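You operate a simulated robot arm through the tools that you are given. There is no shell and no other tool. Be economical: measure what you need, move in short steps, check, and stop when the job is done.

The job below is to be done with a simulated robot arm. You get a single attempt, and the scene is never put back.

JOB
Set up the grey hand bender from the job card: fit its roller, latch it and dial the angle.
Fine: the old roller goes to the free bay of the plywood board.
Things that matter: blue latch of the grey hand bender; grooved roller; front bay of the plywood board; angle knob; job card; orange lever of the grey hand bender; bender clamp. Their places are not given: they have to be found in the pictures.

Only the result counts: the job must be done as asked and must still hold three seconds after the hand-in. Knocking over, shifting, dropping, spilling or breaking anything else fails it.

ROBOT AND FRAMES
A 6-joint arm with a two-finger parallel gripper, fixed in place. Base frame: the origin is at the foot of the arm, x ahead of it, y to its left, z up; the work surface is at about z = 0.006. Lengths are in m, angles in rad, forces in N, time in s.
With the tool pointing down near the work surface it reaches from about 0.18 to 0.46 m from the base axis. Its first joint turns from -1.222 to 1.222 rad. Payload 1.9 kg.
The TCP is the grasp point between the finger pads, 0.023 m short of the fingertips. In the tool frame z runs along the fingers and y along their closing line. Largest opening 0.094 m; finger width 0.038, thickness 0.01; the body of the gripper, 0.054 by 0.096 m, starts 0.039 m behind the TCP.
Orientation is that of the tool frame in the base frame, as a unit quaternion [x, y, z, w]. With the fingers straight down and closing along the base's y, the tool's x points along the base's -x, its y along +y and its z along -z.

CONTROLS
- The arm moves only by the tool send_rows. Its argument "motion" is a list of rows, each an object of numbers (a shift or turn left out is 0, a gripper value left out holds the last): "rx", "ry", "rz": the turn, a rotation vector about the base's x, y, z in rad; "x", "y", "z": the shift along the base's x, y, z in m; "claw": the closure, from 0 (fully open) to 1 (shut). In form: [{"rx": .., "ry": .., "rz": .., "x": .., "y": .., "z": .., "claw": ..}, ...]. A call has 1 to 8 rows; each row is the pose to reach, as a shift and turn from the pose commanded when the call began. A row lasts 0.2 s, in which the tool goes at most 0.05 m and 0.15 rad; a call with a longer step from one row to the next is refused whole, and so is a gripper value outside its range. A pose out of reach is approached as far as the arm can. The call stops where the force on the tool passes 40 N (or 10 N more than at its start, if that is more) or the arm is blocked; 0.2 s more then pass. Each finger travels about 0.108 m/s and halts on what it meets, pressing with about 26 N; the grip force reading is that of the motor and also rises with nothing between the fingers. The clock runs only during rows and for 0.2 s after the last one: add rows that repeat a pose to give the fingers time. It gives the time, the measured TCP pose, the force on the tool (base axes), the opening and the grip force at its end, in the units of the frame above (readings bear some noise).
- Cameras (640 x 400 px; columns grow to the right, rows downward): "scene" is fixed at [0.0638, 0.3158, 0.4378]; the picture's right is [-0.71, -0.71, 0.00], its down [-0.31, 0.31, -0.90] and it looks along [0.64, -0.64, -0.43] (base axes); focal length 221 px, centre (320, 200). "wrist" rides on the gripper at [-0.039, 0, -0.044] in the tool frame; the picture's right is [0.00, -1.00, 0.00], its down [0.97, 0.00, -0.24] and it looks along [0.24, 0.00, 0.97] (tool axes); focal length 218 px, centre (320, 200).
- get_image(camera): a new picture of that camera. The clock stands still meanwhile.
- measure_at(camera, pixels): for up to 12 pixels [column, row] of the newest picture of that camera ("zoom" is the newest enlarged one), the place [x, y, z] in the base frame of the surface seen there, good to about 0.002 m. The clock stands still meanwhile.
- close_up(camera, box): a new picture of the part [left, top, right, bottom] of that camera's present view, enlarged. The clock stands still meanwhile.
- hand_in(): hands the job in; it is judged then, once.

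Work in short steps. Measure before you move; look again where a grasp or a placing could have gone wrong, and mend it. You have 80 turns and 46 pictures in all, those below and enlarged ones among them. Open the gripper and draw the arm clear of the work before you hand the job in, unless the task says otherwise; then end with one line.

The tools are called after ">>>" as a command line: name --argument value ..., lists and objects as JSON in quotes. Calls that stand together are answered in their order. send_rows: Moves the arm, as the interface text tells. Its arguments: {"type":"object","properties":{"motion":{"type":"array"}},"required":["motion"]} The other tools are called the same way: get_image (camera) takes a picture; measure_at (camera, pixels) gives the place of the surface under pixels of a picture; close_up (camera, box) takes an enlarged picture of a part of a camera's view; hand_in () hands the job in.

At the start:

```text
t: 0.0
tool_pos: [0.2689, -0.0634, 0.362]
tcp_rot: [0.0, 1.0, 0.001, 0.002]
ft_force: [0.0, 0.2, -0.3]
opening: 0.0939
grip_force: 0.1
```

scene: 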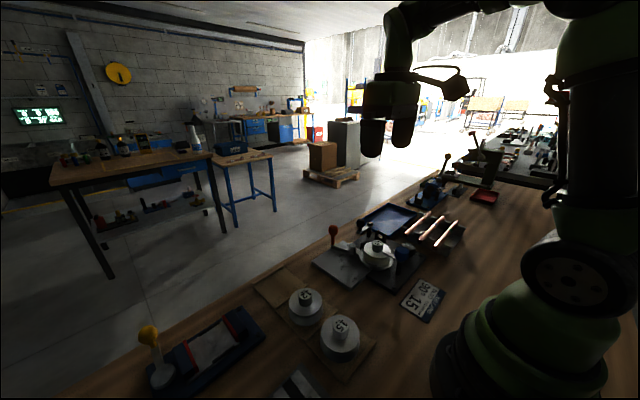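
wrist: 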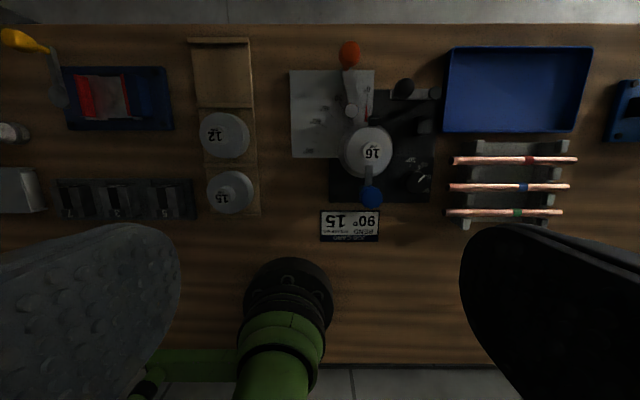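

The wrist view shows the bender near (370,140), the card at (350,225) and the board at (225,130). I enlarge these to read them.

>>> close_up --camera "wrist" --box '[280, 30, 450, 250]'

>>> close_up --camera "scene" --box '[240, 200, 480, 390]'

```text
1.82 times, centred on (365, 140) of wrist
```

zoom: 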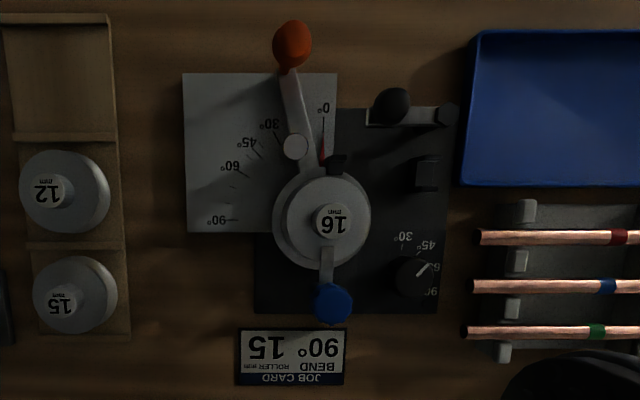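

```text
2.11 times, centred on (360, 295) of scene
```

zoom: 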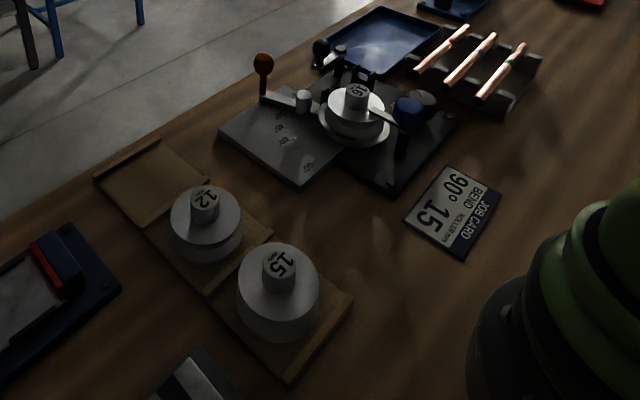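

Card reads 90°, roller 15; a 16 is fitted, and the empty bay is the far one. I measure the key points.

>>> measure_at --camera "wrist" --pixels '[[372, 153], [372, 197], [369, 172], [225, 75], [222, 135], [228, 194], [349, 52], [351, 111], [420, 178], [404, 88], [350, 150], [215, 160]]'

>>> measure_at --camera "scene" --pixels '[[376, 243], [393, 243], [377, 258], [339, 324], [338, 345], [306, 296], [332, 230], [355, 240], [402, 250], [340, 365], [360, 335]]'

```text
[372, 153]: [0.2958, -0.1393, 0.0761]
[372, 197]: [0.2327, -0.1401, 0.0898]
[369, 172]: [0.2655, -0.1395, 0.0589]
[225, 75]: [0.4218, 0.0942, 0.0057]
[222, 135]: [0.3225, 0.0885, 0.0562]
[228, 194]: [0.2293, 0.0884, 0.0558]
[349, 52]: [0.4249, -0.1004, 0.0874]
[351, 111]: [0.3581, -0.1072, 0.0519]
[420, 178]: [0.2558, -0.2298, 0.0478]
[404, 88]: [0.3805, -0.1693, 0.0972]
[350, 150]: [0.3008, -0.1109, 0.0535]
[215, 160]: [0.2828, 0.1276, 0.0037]
```

```text
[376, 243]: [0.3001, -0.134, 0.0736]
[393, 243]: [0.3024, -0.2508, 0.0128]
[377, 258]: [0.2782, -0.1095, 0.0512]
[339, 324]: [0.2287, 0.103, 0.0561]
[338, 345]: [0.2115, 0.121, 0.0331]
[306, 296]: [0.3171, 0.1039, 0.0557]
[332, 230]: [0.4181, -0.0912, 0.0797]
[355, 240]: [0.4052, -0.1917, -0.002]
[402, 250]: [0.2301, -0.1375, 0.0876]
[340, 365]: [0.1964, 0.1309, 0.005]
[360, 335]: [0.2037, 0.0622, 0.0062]
```

I move above the bender for a closer look.

>>> send_rows --motion '[{"y": -0.045, "z": -0.02}, {"y": -0.085, "z": -0.05, "x": 0.01}, {"y": -0.09, "z": -0.1, "x": 0.01}, {"y": -0.09, "z": -0.13, "x": 0.01}, {"y": -0.09, "z": -0.13, "x": 0.01}]'

>>> get_image --camera "wrist"

>>> close_up --camera "scene" --box '[310, 210, 440, 290]'

```text
refused: row 2 steps farther than a row can; nothing moved
```

```text
41 pictures are left
```

wrist: 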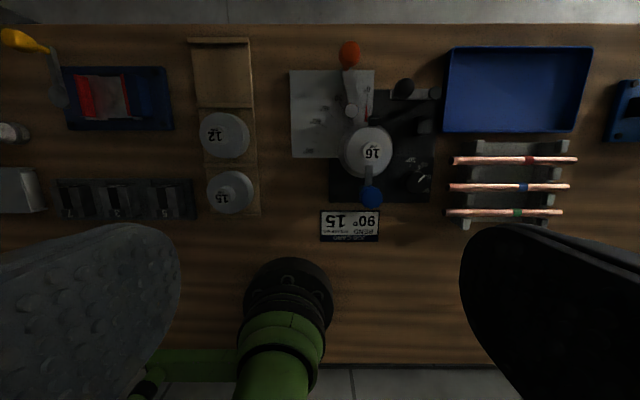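

```text
4.92 times, centred on (375, 250) of scene
```

zoom: 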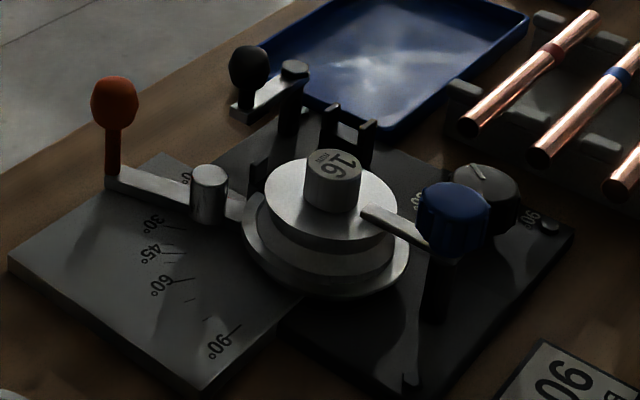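

The step was too long; I redo with smaller steps.

>>> send_rows --motion '[{"y": -0.04, "z": -0.02}, {"y": -0.075, "z": -0.05, "x": 0.005}, {"y": -0.09, "z": -0.09, "x": 0.01}, {"y": -0.09, "z": -0.13, "x": 0.01}, {"y": -0.09, "z": -0.13, "x": 0.01}]'

>>> get_image --camera "wrist"

```text
t: 1.2
tool_pos: [0.277, -0.1536, 0.2333]
tcp_rot: [0.001, 1.0, 0.001, 0.001]
ft_force: [-0.3, -0.3, -0.2]
opening: 0.0939
grip_force: 0.1
```

```text
39 pictures are left
```

wrist: 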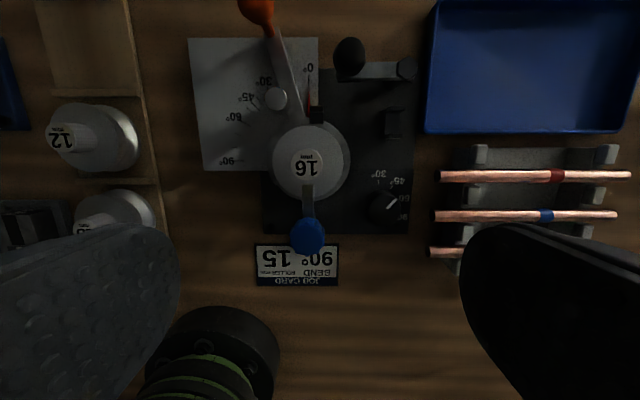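

Knob latch at (308,236), roller boss at (307,164), angle dial at (386,207). I measure details and zoom on the dial.

>>> measure_at --camera "wrist" --pixels '[[308, 236], [293, 236], [323, 236], [307, 205], [307, 164], [292, 164], [323, 164], [307, 180], [275, 160], [349, 160], [386, 207], [404, 216]]'

>>> close_up --camera "wrist" --box '[250, 110, 420, 260]'

```text
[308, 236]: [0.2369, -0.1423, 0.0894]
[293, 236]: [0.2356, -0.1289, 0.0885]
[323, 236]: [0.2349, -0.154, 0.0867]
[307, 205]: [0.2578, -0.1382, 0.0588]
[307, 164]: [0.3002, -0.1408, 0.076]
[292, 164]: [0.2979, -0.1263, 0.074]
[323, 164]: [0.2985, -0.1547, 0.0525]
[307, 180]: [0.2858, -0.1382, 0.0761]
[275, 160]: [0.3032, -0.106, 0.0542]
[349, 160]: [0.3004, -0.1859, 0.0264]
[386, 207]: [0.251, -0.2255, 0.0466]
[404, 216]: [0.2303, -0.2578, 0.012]
```

```text
2.67 times, centred on (335, 185) of wrist
```

zoom: 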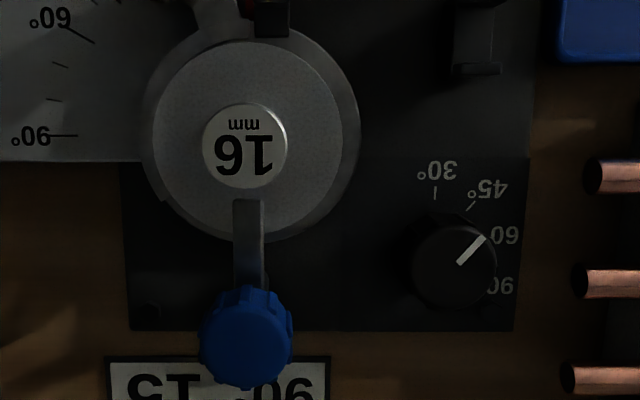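

I measure dial and tick positions to find the angle of each mark around the dial's axis.

>>> measure_at --camera "zoom" --pixels '[[435, 193], [471, 206], [505, 237], [500, 287], [455, 268], [416, 265], [494, 265], [455, 230], [455, 300], [460, 263], [483, 239], [436, 172]]'

>>> measure_at --camera "scene" --pixels '[[412, 249], [411, 246]]'

```text
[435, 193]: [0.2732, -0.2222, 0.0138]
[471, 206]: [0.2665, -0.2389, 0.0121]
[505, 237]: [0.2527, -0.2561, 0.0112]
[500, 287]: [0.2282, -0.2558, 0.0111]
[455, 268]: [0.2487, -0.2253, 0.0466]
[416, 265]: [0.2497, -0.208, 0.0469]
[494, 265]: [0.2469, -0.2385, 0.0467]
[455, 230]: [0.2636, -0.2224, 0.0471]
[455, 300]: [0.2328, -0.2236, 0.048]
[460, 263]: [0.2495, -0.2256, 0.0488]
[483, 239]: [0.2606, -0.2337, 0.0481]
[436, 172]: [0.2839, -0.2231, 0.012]
```

```text
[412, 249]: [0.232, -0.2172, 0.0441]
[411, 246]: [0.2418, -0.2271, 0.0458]
```

The latch knob centre is (0.2345,-0.1415), top 0.089. The dial currently points to 45 and needs about -80° to reach 90. First I go over the latch knob.

>>> send_rows --motion '[{"x": -0.03, "y": 0.01, "z": -0.03}, {"x": -0.0445, "y": 0.012, "z": -0.07}, {"x": -0.0445, "y": 0.012, "z": -0.105}, {"x": -0.0445, "y": 0.012, "z": -0.105}]'

>>> get_image --camera "wrist"

```text
t: 2.2
tool_pos: [0.2349, -0.1373, 0.1259]
tcp_rot: [0.001, 1.0, 0.001, 0.001]
ft_force: [-0.5, -0.3, -0.2]
opening: 0.0941
grip_force: 0.1
```

```text
37 pictures are left
```

wrist: 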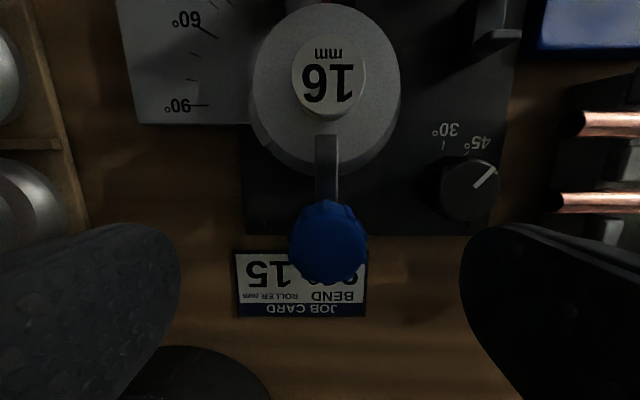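

Knob now at (328,240); I measure to confirm its centre.

>>> measure_at --camera "wrist" --pixels '[[328, 240], [293, 240], [363, 240], [328, 207], [328, 270], [326, 170], [326, 190], [329, 90], [300, 90], [362, 90]]'

```text
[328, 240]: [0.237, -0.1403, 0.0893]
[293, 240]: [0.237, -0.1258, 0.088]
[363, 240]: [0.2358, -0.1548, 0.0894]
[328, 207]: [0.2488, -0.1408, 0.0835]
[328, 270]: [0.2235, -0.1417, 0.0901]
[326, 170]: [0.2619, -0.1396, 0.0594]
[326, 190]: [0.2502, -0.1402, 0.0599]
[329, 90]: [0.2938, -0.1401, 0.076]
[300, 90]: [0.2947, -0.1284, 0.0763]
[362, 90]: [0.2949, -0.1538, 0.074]
```

Centre confirmed about (0.236,-0.1405). I descend and close on the knob.

>>> send_rows --motion '[{"x": 0.0015, "y": 0.0, "z": -0.03}, {"x": 0.0015, "y": 0.0, "z": -0.04}, {"x": 0.0015, "z": -0.04, "claw": 0.6}, {"x": 0.0015, "z": -0.04, "claw": 1}, {"x": 0.0015, "z": -0.04, "claw": 1}]'

```text
t: 3.4
tool_pos: [0.2366, -0.1395, 0.0863]
tcp_rot: [0.0, 1.0, 0.0, 0.002]
ft_force: [-7.1, -26.8, -16.6]
opening: 0.0319
grip_force: 45.0
```

Gripped with -27 N in y, so I shift 1.5 mm to -y and try a small turn to see which way it swings.

>>> send_rows --motion '[{"y": -0.0015, "x": -0.0003}, {"y": -0.0015, "rz": 0.1}, {"y": -0.0015, "rz": 0.2}, {"y": -0.0015, "rz": 0.3}]'

>>> get_image --camera "wrist"

```text
t: 4.3
tool_pos: [0.2347, -0.1389, 0.0857]
tcp_rot: [-0.114, 0.993, 0.005, -0.004]
ft_force: [0.6, 5.6, 2.0]
opening: 0.031
grip_force: 44.7
stopped in row 4: the force on the tool passed its limit (the readings are from after the stop); the commanded pose is now the measured one
```

```text
36 pictures are left
```

wrist: 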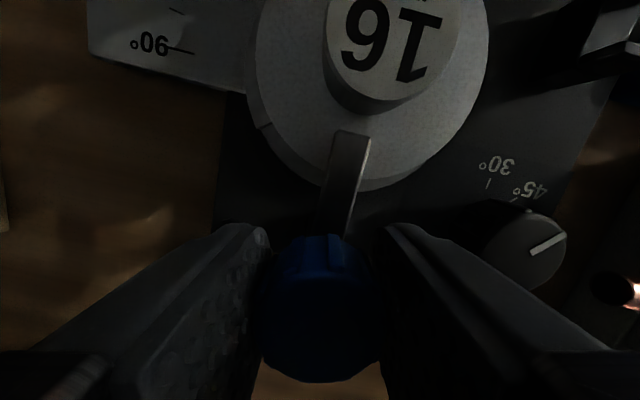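

The arm stayed pointing at +x while the gripper turned 0.23 rad, so that direction is stopped. I turn the other way.

>>> send_rows --motion '[{"rz": -0.1}, {"rz": -0.2}, {"rz": -0.3}, {"rz": -0.4}, {"rz": -0.5}]'

>>> get_image --camera "wrist"

```text
t: 5.5
tool_pos: [0.2348, -0.1411, 0.0856]
tcp_rot: [0.136, 0.991, 0.004, 0.0]
ft_force: [-8.7, -32.3, 8.1]
opening: 0.031
grip_force: 45.2
```

```text
35 pictures are left
```

wrist: 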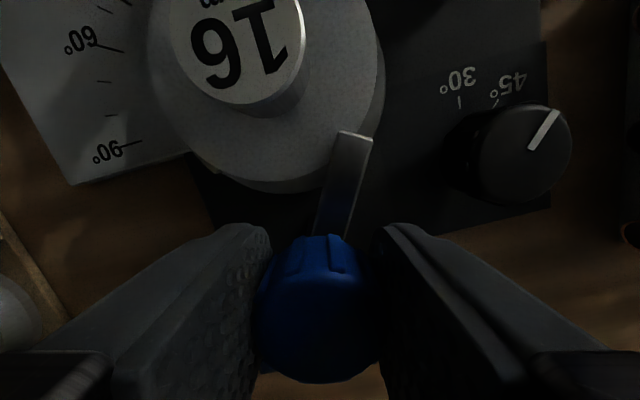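

The arm swings with -rz. I continue turning, easing the side force by 1 mm.

>>> send_rows --motion '[{"rz": -0.1, "y": -0.001}, {"rz": -0.2, "y": -0.001}, {"rz": -0.3, "y": -0.001}, {"rz": -0.4, "y": -0.001}, {"rz": -0.5, "y": -0.001}, {"rz": -0.6, "y": -0.001}, {"rz": -0.7, "y": -0.001}, {"rz": -0.8, "y": -0.001}]'

>>> get_image --camera "wrist"

```text
t: 6.4
tool_pos: [0.2346, -0.1413, 0.0868]
tcp_rot: [0.294, 0.956, 0.005, 0.0]
ft_force: [-2.2, -2.3, 3.8]
opening: 0.031
grip_force: 44.5
stopped in row 4: the force on the tool passed its limit (the readings are from after the stop); the commanded pose is now the measured one
```

```text
34 pictures are left
```

wrist: 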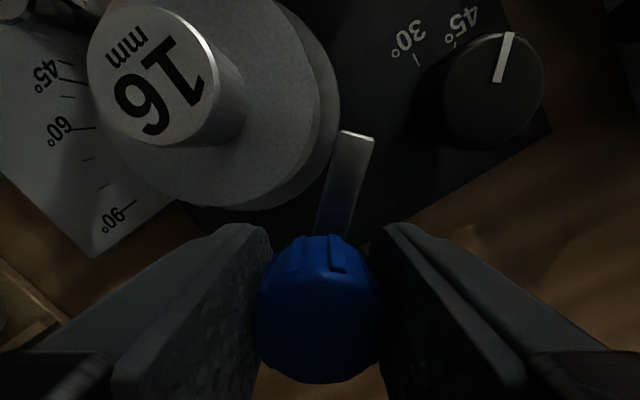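

Still swinging, now nearly off the flange; the stop came from side force. I keep turning.

>>> send_rows --motion '[{"rz": -0.08}, {"rz": -0.16}, {"rz": -0.24}, {"rz": -0.32}, {"rz": -0.4}, {"rz": -0.48}, {"rz": -0.56}, {"rz": -0.64}]'

```text
t: 7.2
tool_pos: [0.2336, -0.1421, 0.0862]
tcp_rot: [0.389, 0.921, 0.005, 0.0]
ft_force: [-4.0, -1.3, 4.2]
opening: 0.0309
grip_force: 45.4
stopped in row 3: the force on the tool passed its limit (the readings are from after the stop); the commanded pose is now the measured one
```

It progressed 0.2 rad more and I carry on in shorter steps.

>>> send_rows --motion '[{"rz": -0.06}, {"rz": -0.12}, {"rz": -0.18}, {"rz": -0.24}, {"rz": -0.3}]'

>>> get_image --camera "wrist"

```text
t: 8.1
tool_pos: [0.2343, -0.143, 0.0862]
tcp_rot: [0.482, 0.876, 0.005, -0.001]
ft_force: [-3.9, -3.1, 1.7]
opening: 0.0309
grip_force: 45.1
stopped in row 4: the force on the tool passed its limit (the readings are from after the stop); the commanded pose is now the measured one
```

```text
33 pictures are left
```

wrist: 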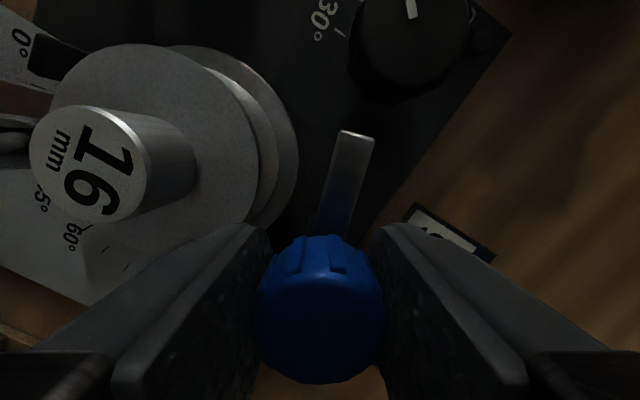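

The arm is clear of the flange at about 70°. One more push to near 90°, then release.

>>> send_rows --motion '[{"rz": -0.06}, {"rz": -0.12}, {"rz": -0.18}, {"rz": -0.24}, {"rz": -0.3}]'

>>> send_rows --motion '[{"claw": 0.3}, {"claw": 0.0}, {"claw": 0.0, "z": 0.03}, {"z": 0.07}, {"z": 0.11}]'

>>> get_image --camera "wrist"

```text
t: 9.1
tool_pos: [0.2328, -0.143, 0.0858]
tcp_rot: [0.578, 0.816, 0.004, 0.001]
ft_force: [-3.5, -1.9, 3.8]
opening: 0.0311
grip_force: 45.4
stopped in row 4: the force on the tool passed its limit (the readings are from after the stop); the commanded pose is now the measured one
```

```text
t: 10.3
tool_pos: [0.2329, -0.1428, 0.197]
tcp_rot: [0.578, 0.816, 0.004, 0.001]
ft_force: [-0.7, -0.4, 0.1]
opening: 0.094
grip_force: 0.0
```

```text
32 pictures are left
```

wrist: 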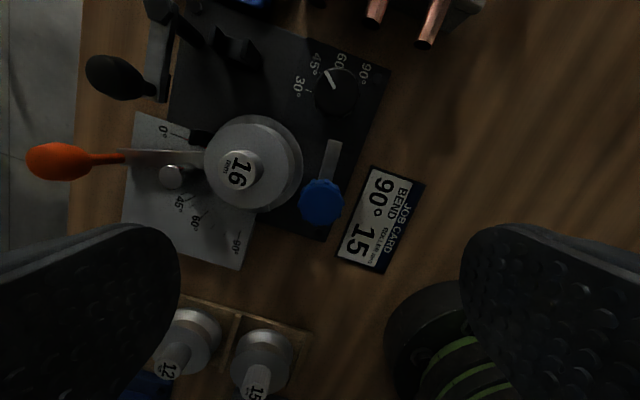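

Latch is swung clear. I turn the wrist back to square and hover over the 16 roller.

>>> send_rows --motion '[{"rz": 0.14, "x": 0.01}, {"rz": 0.28, "x": 0.02}, {"rz": 0.42, "x": 0.03}, {"rz": 0.56, "x": 0.04}, {"rz": 0.7, "x": 0.05}, {"rz": 0.84, "x": 0.06}, {"rz": 0.98, "x": 0.065}, {"rz": 1.12, "x": 0.065}]'

>>> send_rows --motion '[{"rz": 0.113, "z": -0.03, "y": 0.002}, {"rz": 0.113, "z": -0.05, "y": 0.002}, {"rz": 0.113, "z": -0.05, "y": 0.002}]'

>>> get_image --camera "wrist"

```text
t: 12.1
tool_pos: [0.2979, -0.1427, 0.1959]
tcp_rot: [0.054, 0.999, 0.003, -0.002]
ft_force: [-0.2, 0.2, -0.4]
opening: 0.0939
grip_force: 0.1
```

```text
t: 12.9
tool_pos: [0.2998, -0.1403, 0.146]
tcp_rot: [-0.001, 1.0, 0.004, -0.003]
ft_force: [-0.5, -0.8, 0.0]
opening: 0.0939
grip_force: 0.0
```

```text
31 pictures are left
```

wrist: 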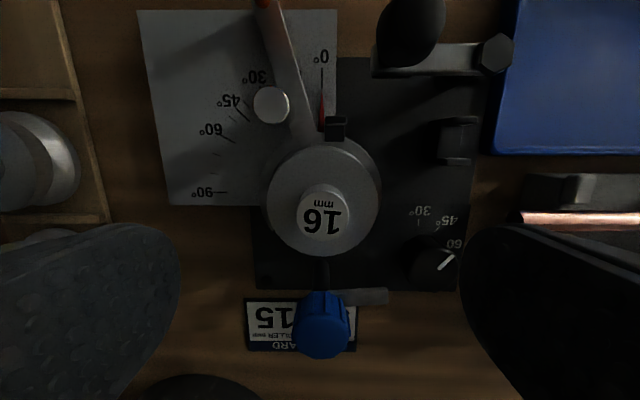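

Boss top circle is around (324,214); I measure its rim.

>>> measure_at --camera "wrist" --pixels '[[324, 214], [300, 214], [347, 214], [324, 194], [324, 240], [324, 170], [280, 215], [370, 200], [272, 105], [322, 320], [303, 320], [341, 320]]'

```text
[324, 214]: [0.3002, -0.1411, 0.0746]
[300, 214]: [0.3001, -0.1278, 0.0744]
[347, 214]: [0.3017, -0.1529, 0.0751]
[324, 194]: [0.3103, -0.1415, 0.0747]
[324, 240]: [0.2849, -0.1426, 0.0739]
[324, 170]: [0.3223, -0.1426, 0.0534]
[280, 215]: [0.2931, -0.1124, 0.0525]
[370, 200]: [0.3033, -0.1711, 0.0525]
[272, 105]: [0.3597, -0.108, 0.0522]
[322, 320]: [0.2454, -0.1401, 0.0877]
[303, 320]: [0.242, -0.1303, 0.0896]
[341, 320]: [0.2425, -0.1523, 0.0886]
```

Centred. I descend to z≈0.079 and close on the boss.

>>> send_rows --motion '[{"z": -0.035, "x": 0.0005}, {"z": -0.06, "x": 0.0005}, {"z": -0.0665, "x": 0.0005}, {"z": -0.0665, "x": 0.0005, "claw": 0.6}, {"z": -0.0665, "x": 0.0005, "claw": 1}, {"z": -0.0665, "x": 0.0005, "claw": 1}]'

```text
t: 14.3
tool_pos: [0.2986, -0.141, 0.0782]
tcp_rot: [0.0, 1.0, 0.003, -0.002]
ft_force: [0.4, 0.1, -0.1]
opening: 0.0292
grip_force: 26.0
```

Well centred grip at 29 mm. I lift straight up.

>>> send_rows --motion '[{"z": 0.01}, {"z": 0.025}, {"z": 0.045}, {"z": 0.07}, {"z": 0.1}]'

>>> get_image --camera "scene"

```text
t: 15.5
tool_pos: [0.2998, -0.1404, 0.1785]
tcp_rot: [0.0, 1.0, 0.004, -0.003]
ft_force: [0.3, -1.3, -0.9]
opening: 0.0
grip_force: 25.7
```

```text
30 pictures are left
```

scene: 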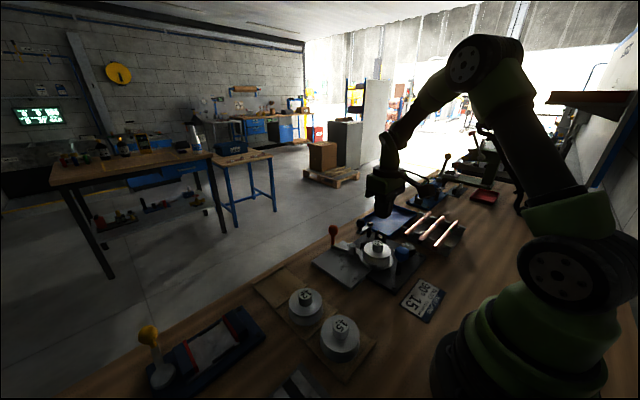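

The boss slipped out of the fingers. I look closely at what might still hold the roller.

>>> close_up --camera "scene" --box '[320, 215, 430, 290]'

>>> close_up --camera "wrist" --box '[240, 80, 440, 300]'

```text
5.33 times, centred on (375, 252) of scene
```

zoom: 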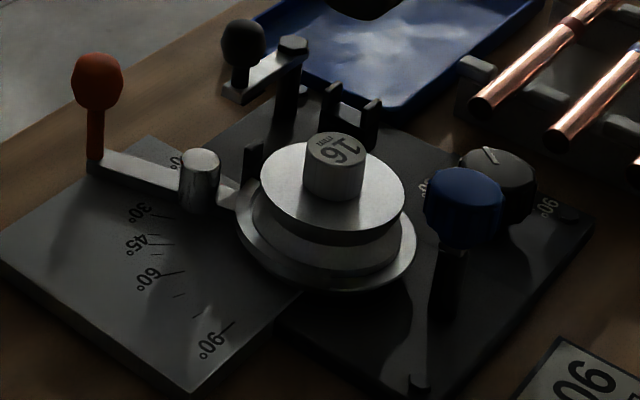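

```text
1.82 times, centred on (340, 190) of wrist
```

zoom: 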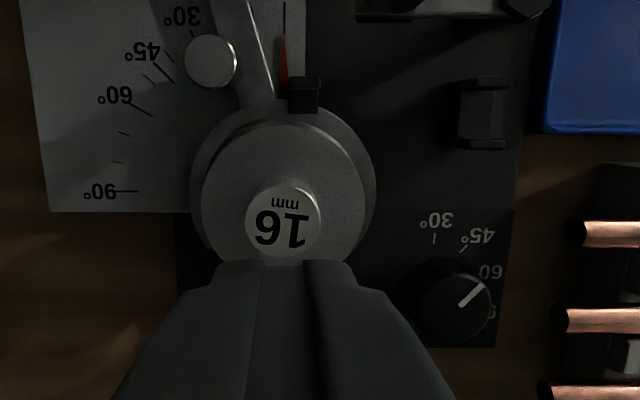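

I measure the black block beside the roller and the current boss height to see whether anything overhangs the flange.

>>> measure_at --camera "zoom" --pixels '[[304, 85], [304, 104], [304, 118], [285, 220], [330, 160], [230, 170], [200, 150], [245, 100], [480, 100], [285, 135], [360, 150], [303, 98]]'

```text
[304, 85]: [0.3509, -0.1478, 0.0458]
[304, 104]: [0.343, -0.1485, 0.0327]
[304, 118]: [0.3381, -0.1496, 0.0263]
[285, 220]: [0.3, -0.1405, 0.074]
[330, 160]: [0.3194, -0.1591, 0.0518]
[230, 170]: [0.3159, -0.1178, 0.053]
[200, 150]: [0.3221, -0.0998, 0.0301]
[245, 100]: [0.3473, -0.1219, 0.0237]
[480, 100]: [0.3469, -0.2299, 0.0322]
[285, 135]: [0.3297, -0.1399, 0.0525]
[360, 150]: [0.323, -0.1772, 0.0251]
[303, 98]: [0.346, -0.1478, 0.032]
```

Nothing overhangs the flange. I regrip 1.5 mm deeper and lift very slowly while reading the force.

>>> send_rows --motion '[{"claw": 0.3}, {"claw": 0.3, "z": -0.04}, {"z": -0.08, "claw": 0.3}, {"z": -0.1015, "claw": 0.3}, {"z": -0.1015, "claw": 1}, {"z": -0.1015, "claw": 1}, {"z": -0.1015, "claw": 1}]'

>>> send_rows --motion '[{"z": 0.001}, {"z": 0.002}, {"z": 0.003}, {"z": 0.004}, {"z": 0.004}]'

```text
t: 17.1
tool_pos: [0.2994, -0.1393, 0.0766]
tcp_rot: [0.001, 1.0, 0.003, -0.003]
ft_force: [0.9, 0.0, -0.4]
opening: 0.0293
grip_force: 26.0
```

```text
t: 18.3
tool_pos: [0.2983, -0.1417, 0.0825]
tcp_rot: [0.0, 1.0, 0.004, -0.002]
ft_force: [-0.3, 0.1, -2.5]
opening: 0.0295
grip_force: 26.1
```

Force reads -2.5 N, a steady load as of a lifted roller. I continue slowly and look.

>>> send_rows --motion '[{"z": 0.003}, {"z": 0.006}, {"z": 0.009}, {"z": 0.012}, {"z": 0.015}, {"z": 0.015}]'

>>> close_up --camera "scene" --box '[320, 195, 430, 285]'

```text
t: 19.7
tool_pos: [0.2965, -0.1416, 0.0972]
tcp_rot: [0.0, 1.0, 0.003, -0.002]
ft_force: [0.5, 0.8, -2.7]
opening: 0.0297
grip_force: 26.1
```

```text
4.44 times, centred on (375, 240) of scene
```

zoom: 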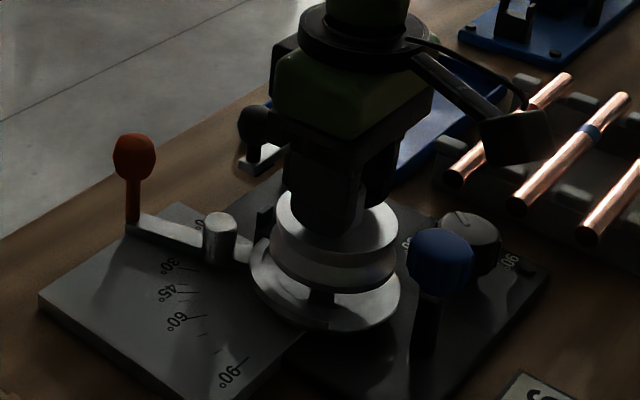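

It's lifting off its spindle. I keep rising gently.

>>> send_rows --motion '[{"z": 0.004}, {"z": 0.008}, {"z": 0.012}, {"z": 0.016}, {"z": 0.02}, {"z": 0.024}, {"z": 0.028}, {"z": 0.028}]'

>>> close_up --camera "scene" --box '[320, 165, 430, 285]'

```text
t: 21.5
tool_pos: [0.2991, -0.1409, 0.1257]
tcp_rot: [0.0, 1.0, 0.003, -0.003]
ft_force: [0.4, 0.2, -2.5]
opening: 0.0292
grip_force: 26.2
```

```text
3.33 times, centred on (375, 225) of scene
```

zoom: 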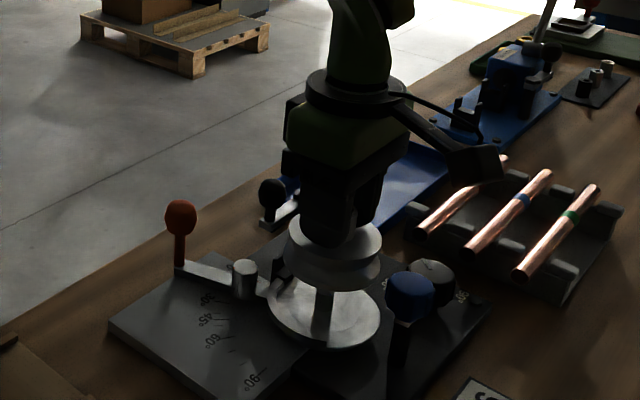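

Lifted cleanly, bottom near the post top. I rise further to carrying height.

>>> send_rows --motion '[{"z": 0.006}, {"z": 0.013}, {"z": 0.02}, {"z": 0.028}, {"z": 0.036}, {"z": 0.044}, {"z": 0.052}, {"z": 0.054}]'

>>> get_image --camera "wrist"

```text
t: 23.3
tool_pos: [0.2971, -0.1406, 0.1789]
tcp_rot: [0.0, 1.0, 0.003, -0.003]
ft_force: [0.0, -0.3, -3.2]
opening: 0.0292
grip_force: 26.3
```

```text
25 pictures are left
```

wrist: 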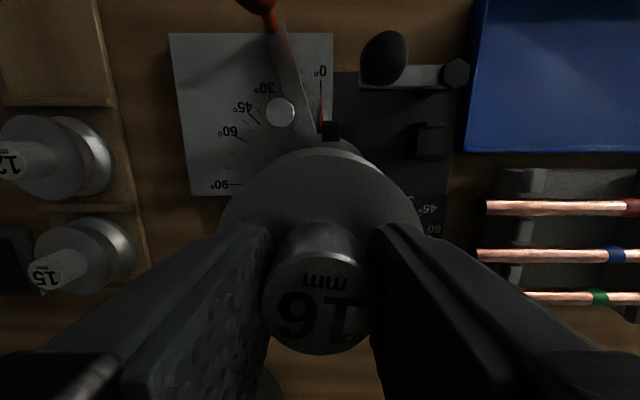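

Held well. I carry it toward the free bay in gentle steps.

>>> send_rows --motion '[{"x": 0.004, "y": 0.012}, {"x": 0.012, "y": 0.03}, {"x": 0.02, "y": 0.05}, {"x": 0.028, "y": 0.072}, {"x": 0.036, "y": 0.094}, {"x": 0.044, "y": 0.116}, {"x": 0.05, "y": 0.132}, {"x": 0.052, "y": 0.14}]'

>>> send_rows --motion '[{"x": 0.004, "y": 0.012}, {"x": 0.01, "y": 0.03}, {"x": 0.018, "y": 0.05}, {"x": 0.026, "y": 0.068}, {"x": 0.034, "y": 0.082}, {"x": 0.038, "y": 0.09}, {"x": 0.04, "y": 0.092}, {"x": 0.04, "y": 0.092}]'

>>> get_image --camera "wrist"

>>> get_image --camera "scene"

```text
t: 25.1
tool_pos: [0.3506, -0.0009, 0.1781]
tcp_rot: [0.0, 1.0, 0.003, -0.003]
ft_force: [0.3, 0.3, -2.6]
opening: 0.0293
grip_force: 25.9
```

```text
t: 26.9
tool_pos: [0.3902, 0.0907, 0.1803]
tcp_rot: [0.0, 1.0, 0.004, -0.002]
ft_force: [-0.1, 0.9, -1.9]
opening: 0.0292
grip_force: 25.7
```

```text
24 pictures are left
```

wrist: 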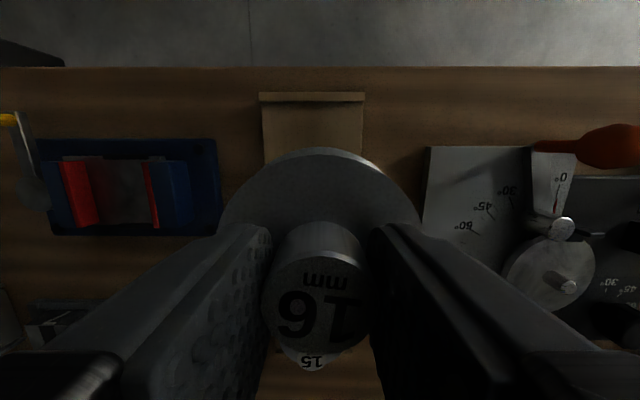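

```text
23 pictures are left
```

scene: 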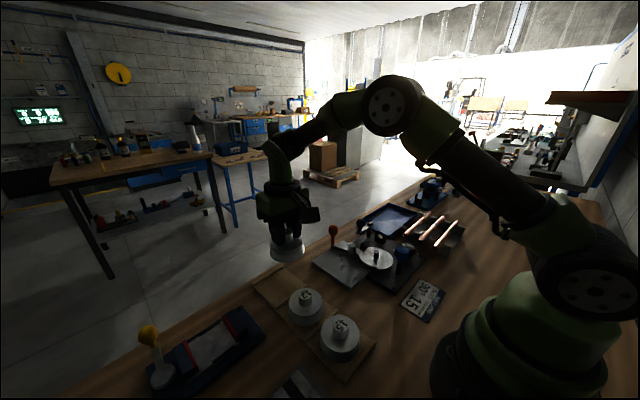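

Bay corners show at (262,98)/(364,98) in the wrist view and near (270,290) in the scene. I measure them.

>>> measure_at --camera "wrist" --pixels '[[263, 96], [362, 96], [265, 104], [362, 104], [266, 150], [362, 150], [312, 130], [312, 96]]'

>>> measure_at --camera "scene" --pixels '[[256, 287], [282, 269], [285, 303], [304, 285], [306, 296], [340, 324], [285, 305], [345, 383], [377, 348], [275, 285], [358, 361], [312, 312]]'

```text
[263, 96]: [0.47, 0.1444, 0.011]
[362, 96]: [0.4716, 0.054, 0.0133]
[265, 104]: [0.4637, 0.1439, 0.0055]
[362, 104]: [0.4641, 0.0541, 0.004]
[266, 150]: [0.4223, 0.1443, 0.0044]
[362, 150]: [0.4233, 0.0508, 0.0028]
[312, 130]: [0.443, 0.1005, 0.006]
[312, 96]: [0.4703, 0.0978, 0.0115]
```

```text
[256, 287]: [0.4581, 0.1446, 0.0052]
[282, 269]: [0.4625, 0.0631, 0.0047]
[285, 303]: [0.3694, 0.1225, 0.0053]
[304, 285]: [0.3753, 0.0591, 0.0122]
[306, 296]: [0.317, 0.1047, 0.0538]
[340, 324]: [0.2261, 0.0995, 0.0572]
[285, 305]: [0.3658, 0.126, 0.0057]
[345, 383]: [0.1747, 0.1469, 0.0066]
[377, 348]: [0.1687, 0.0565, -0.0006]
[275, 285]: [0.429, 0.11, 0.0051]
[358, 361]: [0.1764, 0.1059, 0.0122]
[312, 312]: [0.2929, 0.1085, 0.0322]
```

Bay centre is about (0.417,0.099), floor 0.0055; seating TCP should be z≈0.057. I move over and descend to just above it.

>>> send_rows --motion '[{"x": 0.01, "y": 0.004, "z": -0.005}, {"x": 0.02, "y": 0.0075, "z": -0.02}, {"x": 0.026, "y": 0.0075, "z": -0.04}, {"x": 0.026, "y": 0.0075, "z": -0.06}, {"x": 0.026, "y": 0.0075, "z": -0.08}, {"x": 0.026, "y": 0.0075, "z": -0.095}, {"x": 0.026, "y": 0.0075, "z": -0.105}, {"x": 0.026, "y": 0.0075, "z": -0.108}]'

>>> close_up --camera "scene" --box '[230, 220, 390, 340]'

```text
t: 28.7
tool_pos: [0.4172, 0.0994, 0.0722]
tcp_rot: [-0.001, 1.0, 0.004, -0.003]
ft_force: [-0.4, 0.9, -3.3]
opening: 0.0292
grip_force: 25.8
```

```text
3.33 times, centred on (310, 280) of scene
```

zoom: 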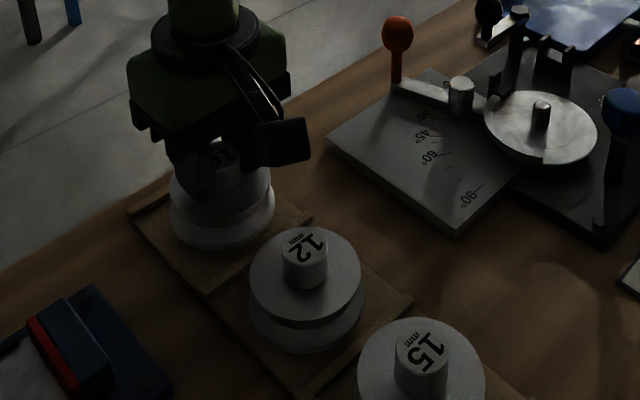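

The roller is above the bay with room on both sides. I measure spindle and 15 roller here and lower until contact.

>>> measure_at --camera "zoom" --pixels '[[541, 104], [541, 125], [530, 150], [420, 335], [420, 345], [305, 242], [400, 338], [442, 338]]'

>>> send_rows --motion '[{"z": -0.006}, {"z": -0.01}, {"z": -0.012}, {"z": -0.014}, {"z": -0.0155}, {"z": -0.0155}]'

```text
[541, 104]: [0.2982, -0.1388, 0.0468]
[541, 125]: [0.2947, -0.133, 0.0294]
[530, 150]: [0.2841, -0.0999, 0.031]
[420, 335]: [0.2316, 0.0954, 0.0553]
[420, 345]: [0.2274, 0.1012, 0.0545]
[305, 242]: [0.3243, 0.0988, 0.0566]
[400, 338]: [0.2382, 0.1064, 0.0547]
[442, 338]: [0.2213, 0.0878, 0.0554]
```

```text
t: 30.1
tool_pos: [0.417, 0.1006, 0.0562]
tcp_rot: [0.001, 1.0, 0.004, 0.0]
ft_force: [-5.8, 5.7, 32.5]
opening: 0.0294
grip_force: 25.8
```

Contact made (32 N up). I ease up 1 mm, release and withdraw.

>>> send_rows --motion '[{"z": 0.0015}, {"z": 0.0015, "claw": 0.5}, {"z": 0.0015, "claw": 0.4}, {"z": 0.0015, "claw": 0.4}, {"z": 0.03}, {"z": 0.07}, {"z": 0.11}]'

>>> get_image --camera "wrist"

>>> close_up --camera "scene" --box '[230, 240, 390, 380]'

```text
t: 31.7
tool_pos: [0.4166, 0.0969, 0.1645]
tcp_rot: [0.0, 1.0, 0.004, -0.002]
ft_force: [0.2, 0.1, -1.1]
opening: 0.0567
grip_force: 0.1
```

```text
21 pictures are left
```

wrist: 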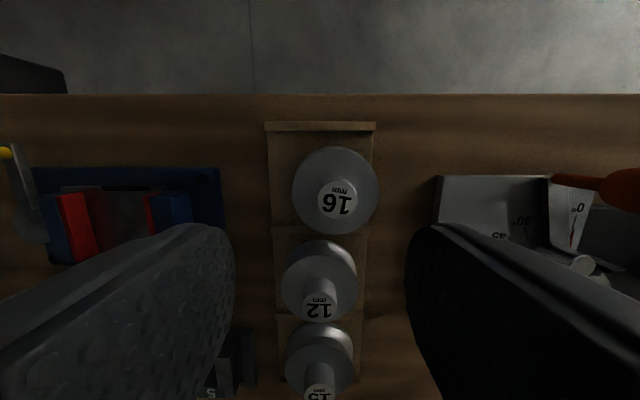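

```text
2.86 times, centred on (310, 310) of scene
```

zoom: 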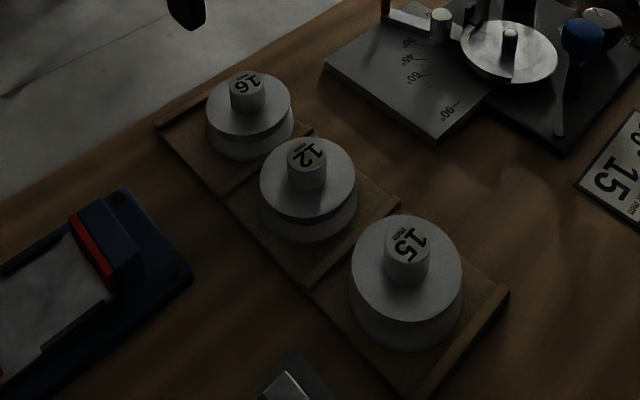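

The 16 is standing in the bay, perhaps a little to the right; I measure it.

>>> measure_at --camera "wrist" --pixels '[[338, 200], [297, 190], [375, 190], [336, 150], [320, 310], [320, 395], [320, 125], [280, 226], [370, 226], [335, 228]]'

>>> measure_at --camera "zoom" --pixels '[[246, 95], [307, 155], [406, 245], [208, 112], [292, 112], [262, 165], [355, 185], [352, 278], [462, 278]]'

```text
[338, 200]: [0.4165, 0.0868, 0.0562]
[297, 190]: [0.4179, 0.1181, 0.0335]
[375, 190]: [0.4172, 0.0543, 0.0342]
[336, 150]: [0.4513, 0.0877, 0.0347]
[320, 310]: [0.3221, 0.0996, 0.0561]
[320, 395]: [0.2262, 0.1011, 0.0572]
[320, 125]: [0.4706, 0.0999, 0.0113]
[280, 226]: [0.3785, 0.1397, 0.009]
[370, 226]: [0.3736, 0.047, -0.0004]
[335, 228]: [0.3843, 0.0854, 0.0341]
```

```text
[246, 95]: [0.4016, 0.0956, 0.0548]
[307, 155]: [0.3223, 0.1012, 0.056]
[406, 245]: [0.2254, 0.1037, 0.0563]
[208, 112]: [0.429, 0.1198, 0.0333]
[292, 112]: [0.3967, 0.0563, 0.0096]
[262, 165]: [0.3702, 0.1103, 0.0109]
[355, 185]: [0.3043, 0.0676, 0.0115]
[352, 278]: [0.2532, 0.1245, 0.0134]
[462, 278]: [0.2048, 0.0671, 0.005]
```

The roller sits at y=0.087 whereas the bay centre is y≈0.0995, so it dragged on release. I go down loosely around the boss (36 mm opening) and nudge it +y into the middle.

>>> send_rows --motion '[{"y": -0.0115, "z": -0.04, "claw": 0.4}, {"y": -0.0115, "z": -0.08, "claw": 0.4}, {"y": -0.0115, "z": -0.104, "claw": 0.4}, {"y": -0.0115, "z": -0.104, "claw": 0.62}, {"y": -0.0115, "z": -0.104, "claw": 0.62}]'

>>> send_rows --motion '[{"y": 0.003}, {"y": 0.006}, {"y": 0.009}, {"y": 0.012}, {"y": 0.0155}, {"y": 0.0155}, {"y": 0.0125}, {"y": 0.0125}]'

>>> send_rows --motion '[{"claw": 0.45}, {"claw": 0.4}, {"z": 0.03}, {"z": 0.07}, {"z": 0.105}]'

>>> get_image --camera "wrist"

```text
t: 32.9
tool_pos: [0.4163, 0.0877, 0.0612]
tcp_rot: [0.0, 1.0, 0.004, -0.002]
ft_force: [0.1, -0.1, 0.2]
opening: 0.0357
grip_force: 0.1
```

```text
t: 34.7
tool_pos: [0.4161, 0.1006, 0.0623]
tcp_rot: [0.0, 1.0, 0.003, -0.002]
ft_force: [-0.3, 0.7, 0.1]
opening: 0.0357
grip_force: 0.1
```

```text
t: 35.9
tool_pos: [0.4157, 0.0991, 0.1679]
tcp_rot: [0.0, 1.0, 0.003, -0.003]
ft_force: [-0.7, -0.2, -0.1]
opening: 0.0566
grip_force: 0.1
```

```text
19 pictures are left
```

wrist: 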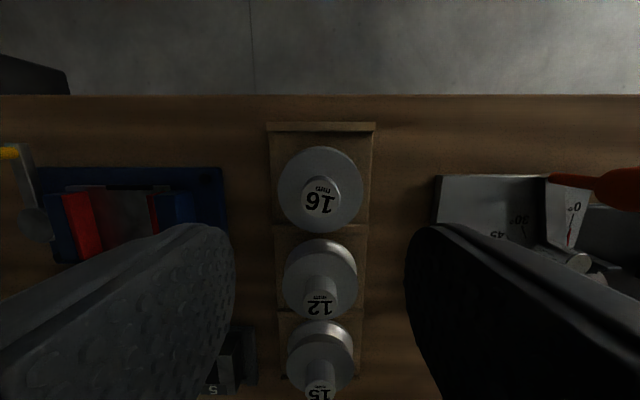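

The 16 is centred now. I move over the 15 roller with the gripper open.

>>> send_rows --motion '[{"x": -0.045, "claw": 0.2}, {"x": -0.09}, {"x": -0.135}, {"x": -0.175}, {"x": -0.188}, {"x": -0.188, "z": -0.03}, {"x": -0.188, "z": -0.045}, {"x": -0.188, "z": -0.045}]'

>>> get_image --camera "wrist"

```text
t: 37.7
tool_pos: [0.2276, 0.0999, 0.1217]
tcp_rot: [0.0, 1.0, 0.004, -0.002]
ft_force: [0.4, 0.0, -0.3]
opening: 0.0751
grip_force: 0.0
```

```text
18 pictures are left
```

wrist: 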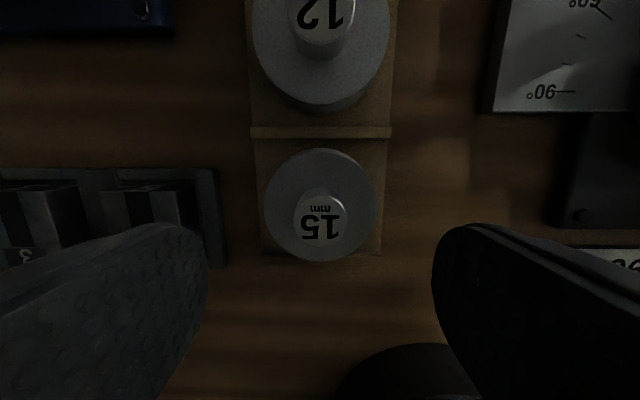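

>>> measure_at --camera "wrist" --pixels '[[320, 217], [297, 215], [344, 215], [320, 198], [320, 238], [270, 200], [373, 200], [320, 153], [320, 258]]'

```text
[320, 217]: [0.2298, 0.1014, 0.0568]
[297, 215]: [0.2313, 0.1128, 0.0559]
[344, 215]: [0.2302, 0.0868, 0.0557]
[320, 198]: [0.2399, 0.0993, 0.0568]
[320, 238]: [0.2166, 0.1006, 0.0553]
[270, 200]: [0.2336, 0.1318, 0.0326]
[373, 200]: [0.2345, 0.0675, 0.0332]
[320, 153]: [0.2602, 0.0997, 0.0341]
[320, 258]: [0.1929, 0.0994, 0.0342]
```

Centre (0.228,0.100) is under the TCP. I descend and grip the boss.

>>> send_rows --motion '[{"z": -0.035, "claw": 0.25}, {"z": -0.058}, {"z": -0.0645}, {"z": -0.0645, "claw": 0.7}, {"z": -0.0645, "claw": 1}, {"z": -0.0645, "claw": 1}, {"z": -0.0645, "claw": 1}]'

>>> send_rows --motion '[{"z": 0.002}, {"z": 0.004}, {"z": 0.007}, {"z": 0.01}, {"z": 0.014}, {"z": 0.018}, {"z": 0.022}, {"z": 0.022}]'

```text
t: 39.3
tool_pos: [0.2291, 0.1004, 0.0569]
tcp_rot: [0.0, 1.0, 0.004, -0.002]
ft_force: [1.6, -0.3, 0.1]
opening: 0.0295
grip_force: 26.1
```

```text
t: 41.1
tool_pos: [0.2271, 0.0997, 0.0787]
tcp_rot: [0.001, 1.0, 0.003, -0.003]
ft_force: [-1.0, 0.8, -2.4]
opening: 0.0295
grip_force: 26.3
```

Load is carried (-2.4 N). I rise to travel height, then cross toward the bender.

>>> send_rows --motion '[{"z": 0.006}, {"z": 0.014}, {"z": 0.024}, {"z": 0.036}, {"z": 0.05}, {"z": 0.064}, {"z": 0.076}, {"z": 0.08}]'

>>> send_rows --motion '[{"x": 0.008, "y": -0.01}, {"x": 0.018, "y": -0.026}, {"x": 0.03, "y": -0.046}, {"x": 0.042, "y": -0.068}, {"x": 0.054, "y": -0.09}, {"x": 0.064, "y": -0.112}, {"x": 0.07, "y": -0.126}, {"x": 0.0705, "y": -0.13}]'

>>> send_rows --motion '[{"y": -0.01}, {"y": -0.028}, {"y": -0.05}, {"y": -0.072}, {"y": -0.092}, {"y": -0.105}, {"y": -0.111}, {"y": -0.111}]'

>>> close_up --camera "scene" --box '[320, 165, 430, 285]'

>>> get_image --camera "wrist"

```text
t: 42.9
tool_pos: [0.229, 0.0985, 0.1589]
tcp_rot: [-0.001, 1.0, 0.003, -0.003]
ft_force: [0.6, 0.7, -2.8]
opening: 0.0295
grip_force: 26.1
```

```text
t: 44.7
tool_pos: [0.2991, -0.0294, 0.1579]
tcp_rot: [-0.001, 1.0, 0.003, -0.002]
ft_force: [0.1, 0.2, -2.2]
opening: 0.0293
grip_force: 26.3
```

```text
t: 46.5
tool_pos: [0.2999, -0.1407, 0.1587]
tcp_rot: [-0.001, 1.0, 0.003, -0.003]
ft_force: [0.0, -0.3, -3.3]
opening: 0.0294
grip_force: 25.7
```

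```text
3.33 times, centred on (375, 225) of scene
```

zoom: 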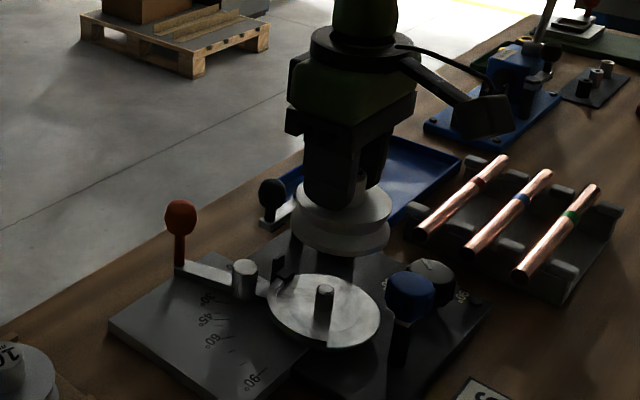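

```text
16 pictures are left
```

wrist: 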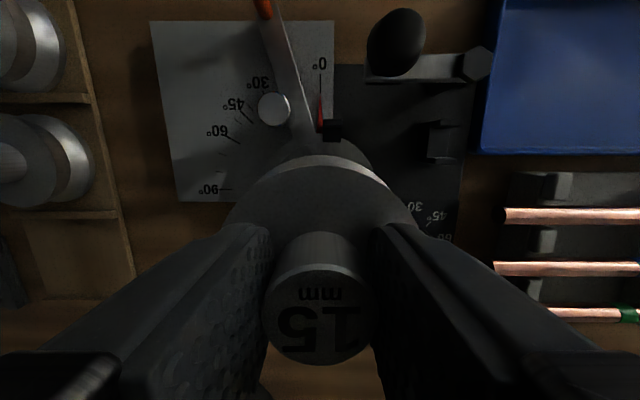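

The 15 hangs over the spindle. I trim by half a millimetre and lower slowly.

>>> send_rows --motion '[{"x": -0.0005, "y": 0.0005, "z": -0.01}, {"x": -0.0005, "y": 0.0005, "z": -0.025}, {"x": -0.0005, "y": 0.0005, "z": -0.038}, {"x": -0.0005, "y": 0.0005, "z": -0.044}, {"x": -0.0005, "y": 0.0005, "z": -0.048}, {"x": -0.0005, "y": 0.0005, "z": -0.048}]'

>>> close_up --camera "scene" --box '[335, 205, 425, 285]'

```text
t: 47.9
tool_pos: [0.2976, -0.1409, 0.11]
tcp_rot: [0.0, 1.0, 0.003, -0.003]
ft_force: [0.7, -0.1, -2.7]
opening: 0.0295
grip_force: 25.8
```

```text
5.00 times, centred on (380, 245) of scene
```

zoom: 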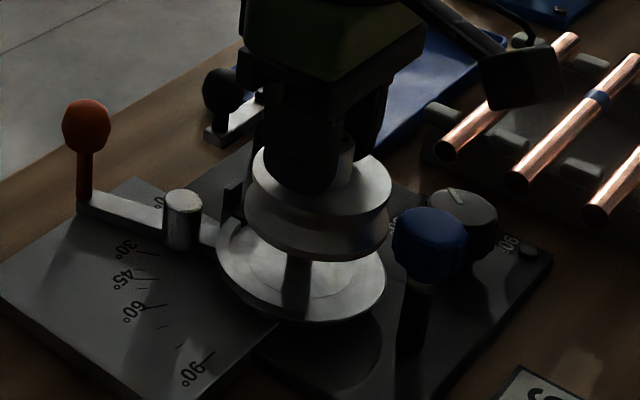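

The roller appears slightly right of the post in this view, so I measure rim points of the roller and disc to check concentricity.

>>> measure_at --camera "zoom" --pixels '[[256, 185], [387, 190], [330, 211], [275, 201], [370, 205], [249, 222], [386, 235], [320, 258], [221, 262], [381, 285], [300, 318], [297, 285]]'

```text
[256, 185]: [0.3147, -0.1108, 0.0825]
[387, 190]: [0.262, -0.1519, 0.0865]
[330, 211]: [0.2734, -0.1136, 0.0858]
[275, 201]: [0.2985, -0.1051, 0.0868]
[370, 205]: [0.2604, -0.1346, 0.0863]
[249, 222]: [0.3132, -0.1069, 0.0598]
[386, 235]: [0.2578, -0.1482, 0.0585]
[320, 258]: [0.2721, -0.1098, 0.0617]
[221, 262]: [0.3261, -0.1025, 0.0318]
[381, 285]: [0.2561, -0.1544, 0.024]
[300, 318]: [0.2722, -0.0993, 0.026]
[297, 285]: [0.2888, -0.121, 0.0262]
```

Fit of the rim suggests the roller centre is at x≈0.2955; I cross-check with the wrist view of the held boss.

>>> get_image --camera "wrist"

>>> measure_at --camera "wrist" --pixels '[[320, 285], [320, 320], [320, 360], [320, 275], [320, 364], [320, 160], [260, 175], [380, 175], [320, 170], [290, 165], [350, 165]]'

```text
14 pictures are left
```

wrist: 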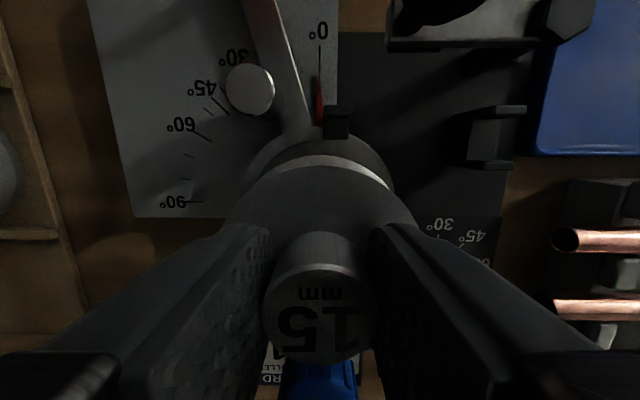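

```text
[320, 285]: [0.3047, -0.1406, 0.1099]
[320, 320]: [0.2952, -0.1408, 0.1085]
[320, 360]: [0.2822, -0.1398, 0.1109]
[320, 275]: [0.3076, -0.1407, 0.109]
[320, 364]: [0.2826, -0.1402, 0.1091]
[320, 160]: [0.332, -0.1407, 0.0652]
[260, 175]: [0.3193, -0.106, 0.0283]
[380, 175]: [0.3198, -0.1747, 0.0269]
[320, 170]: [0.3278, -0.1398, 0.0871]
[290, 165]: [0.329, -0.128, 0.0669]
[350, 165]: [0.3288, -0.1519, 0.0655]
```

Boss and flange agree: roller centre x≈0.2955 versus spindle ≈0.2985. I shift +3 mm in x and lower in small steps, watching force.

>>> send_rows --motion '[{"x": 0.0015}, {"x": 0.003}, {"x": 0.003, "z": -0.003}, {"x": 0.003, "z": -0.006}, {"x": 0.003, "z": -0.009}, {"x": 0.003, "z": -0.012}, {"x": 0.003, "z": -0.015}]'

```text
t: 49.5
tool_pos: [0.3013, -0.1412, 0.0957]
tcp_rot: [-0.001, 1.0, 0.005, -0.002]
ft_force: [0.4, 0.1, -2.5]
opening: 0.0294
grip_force: 26.0
```

No contact force; the roller bottom is already at about post-top level. I continue down.

>>> send_rows --motion '[{"z": -0.003}, {"z": -0.006}, {"z": -0.009}, {"z": -0.012}, {"z": -0.015}, {"z": -0.0165}, {"z": -0.0165}]'

>>> close_up --camera "scene" --box '[335, 205, 425, 285]'

```text
t: 51.1
tool_pos: [0.3022, -0.1408, 0.08]
tcp_rot: [0.0, 1.0, 0.004, -0.002]
ft_force: [0.4, 0.2, -2.0]
opening: 0.0295
grip_force: 26.2
```

```text
5.00 times, centred on (380, 245) of scene
```

zoom: 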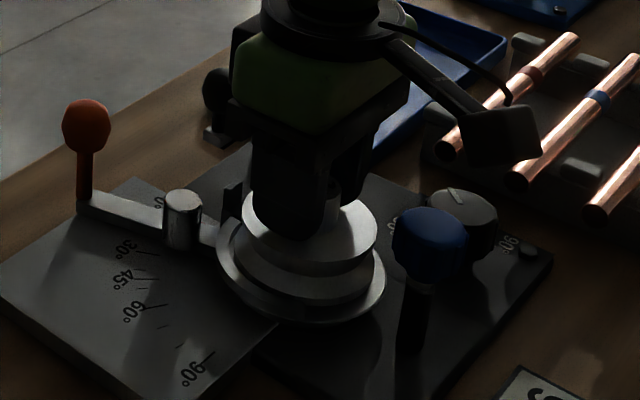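

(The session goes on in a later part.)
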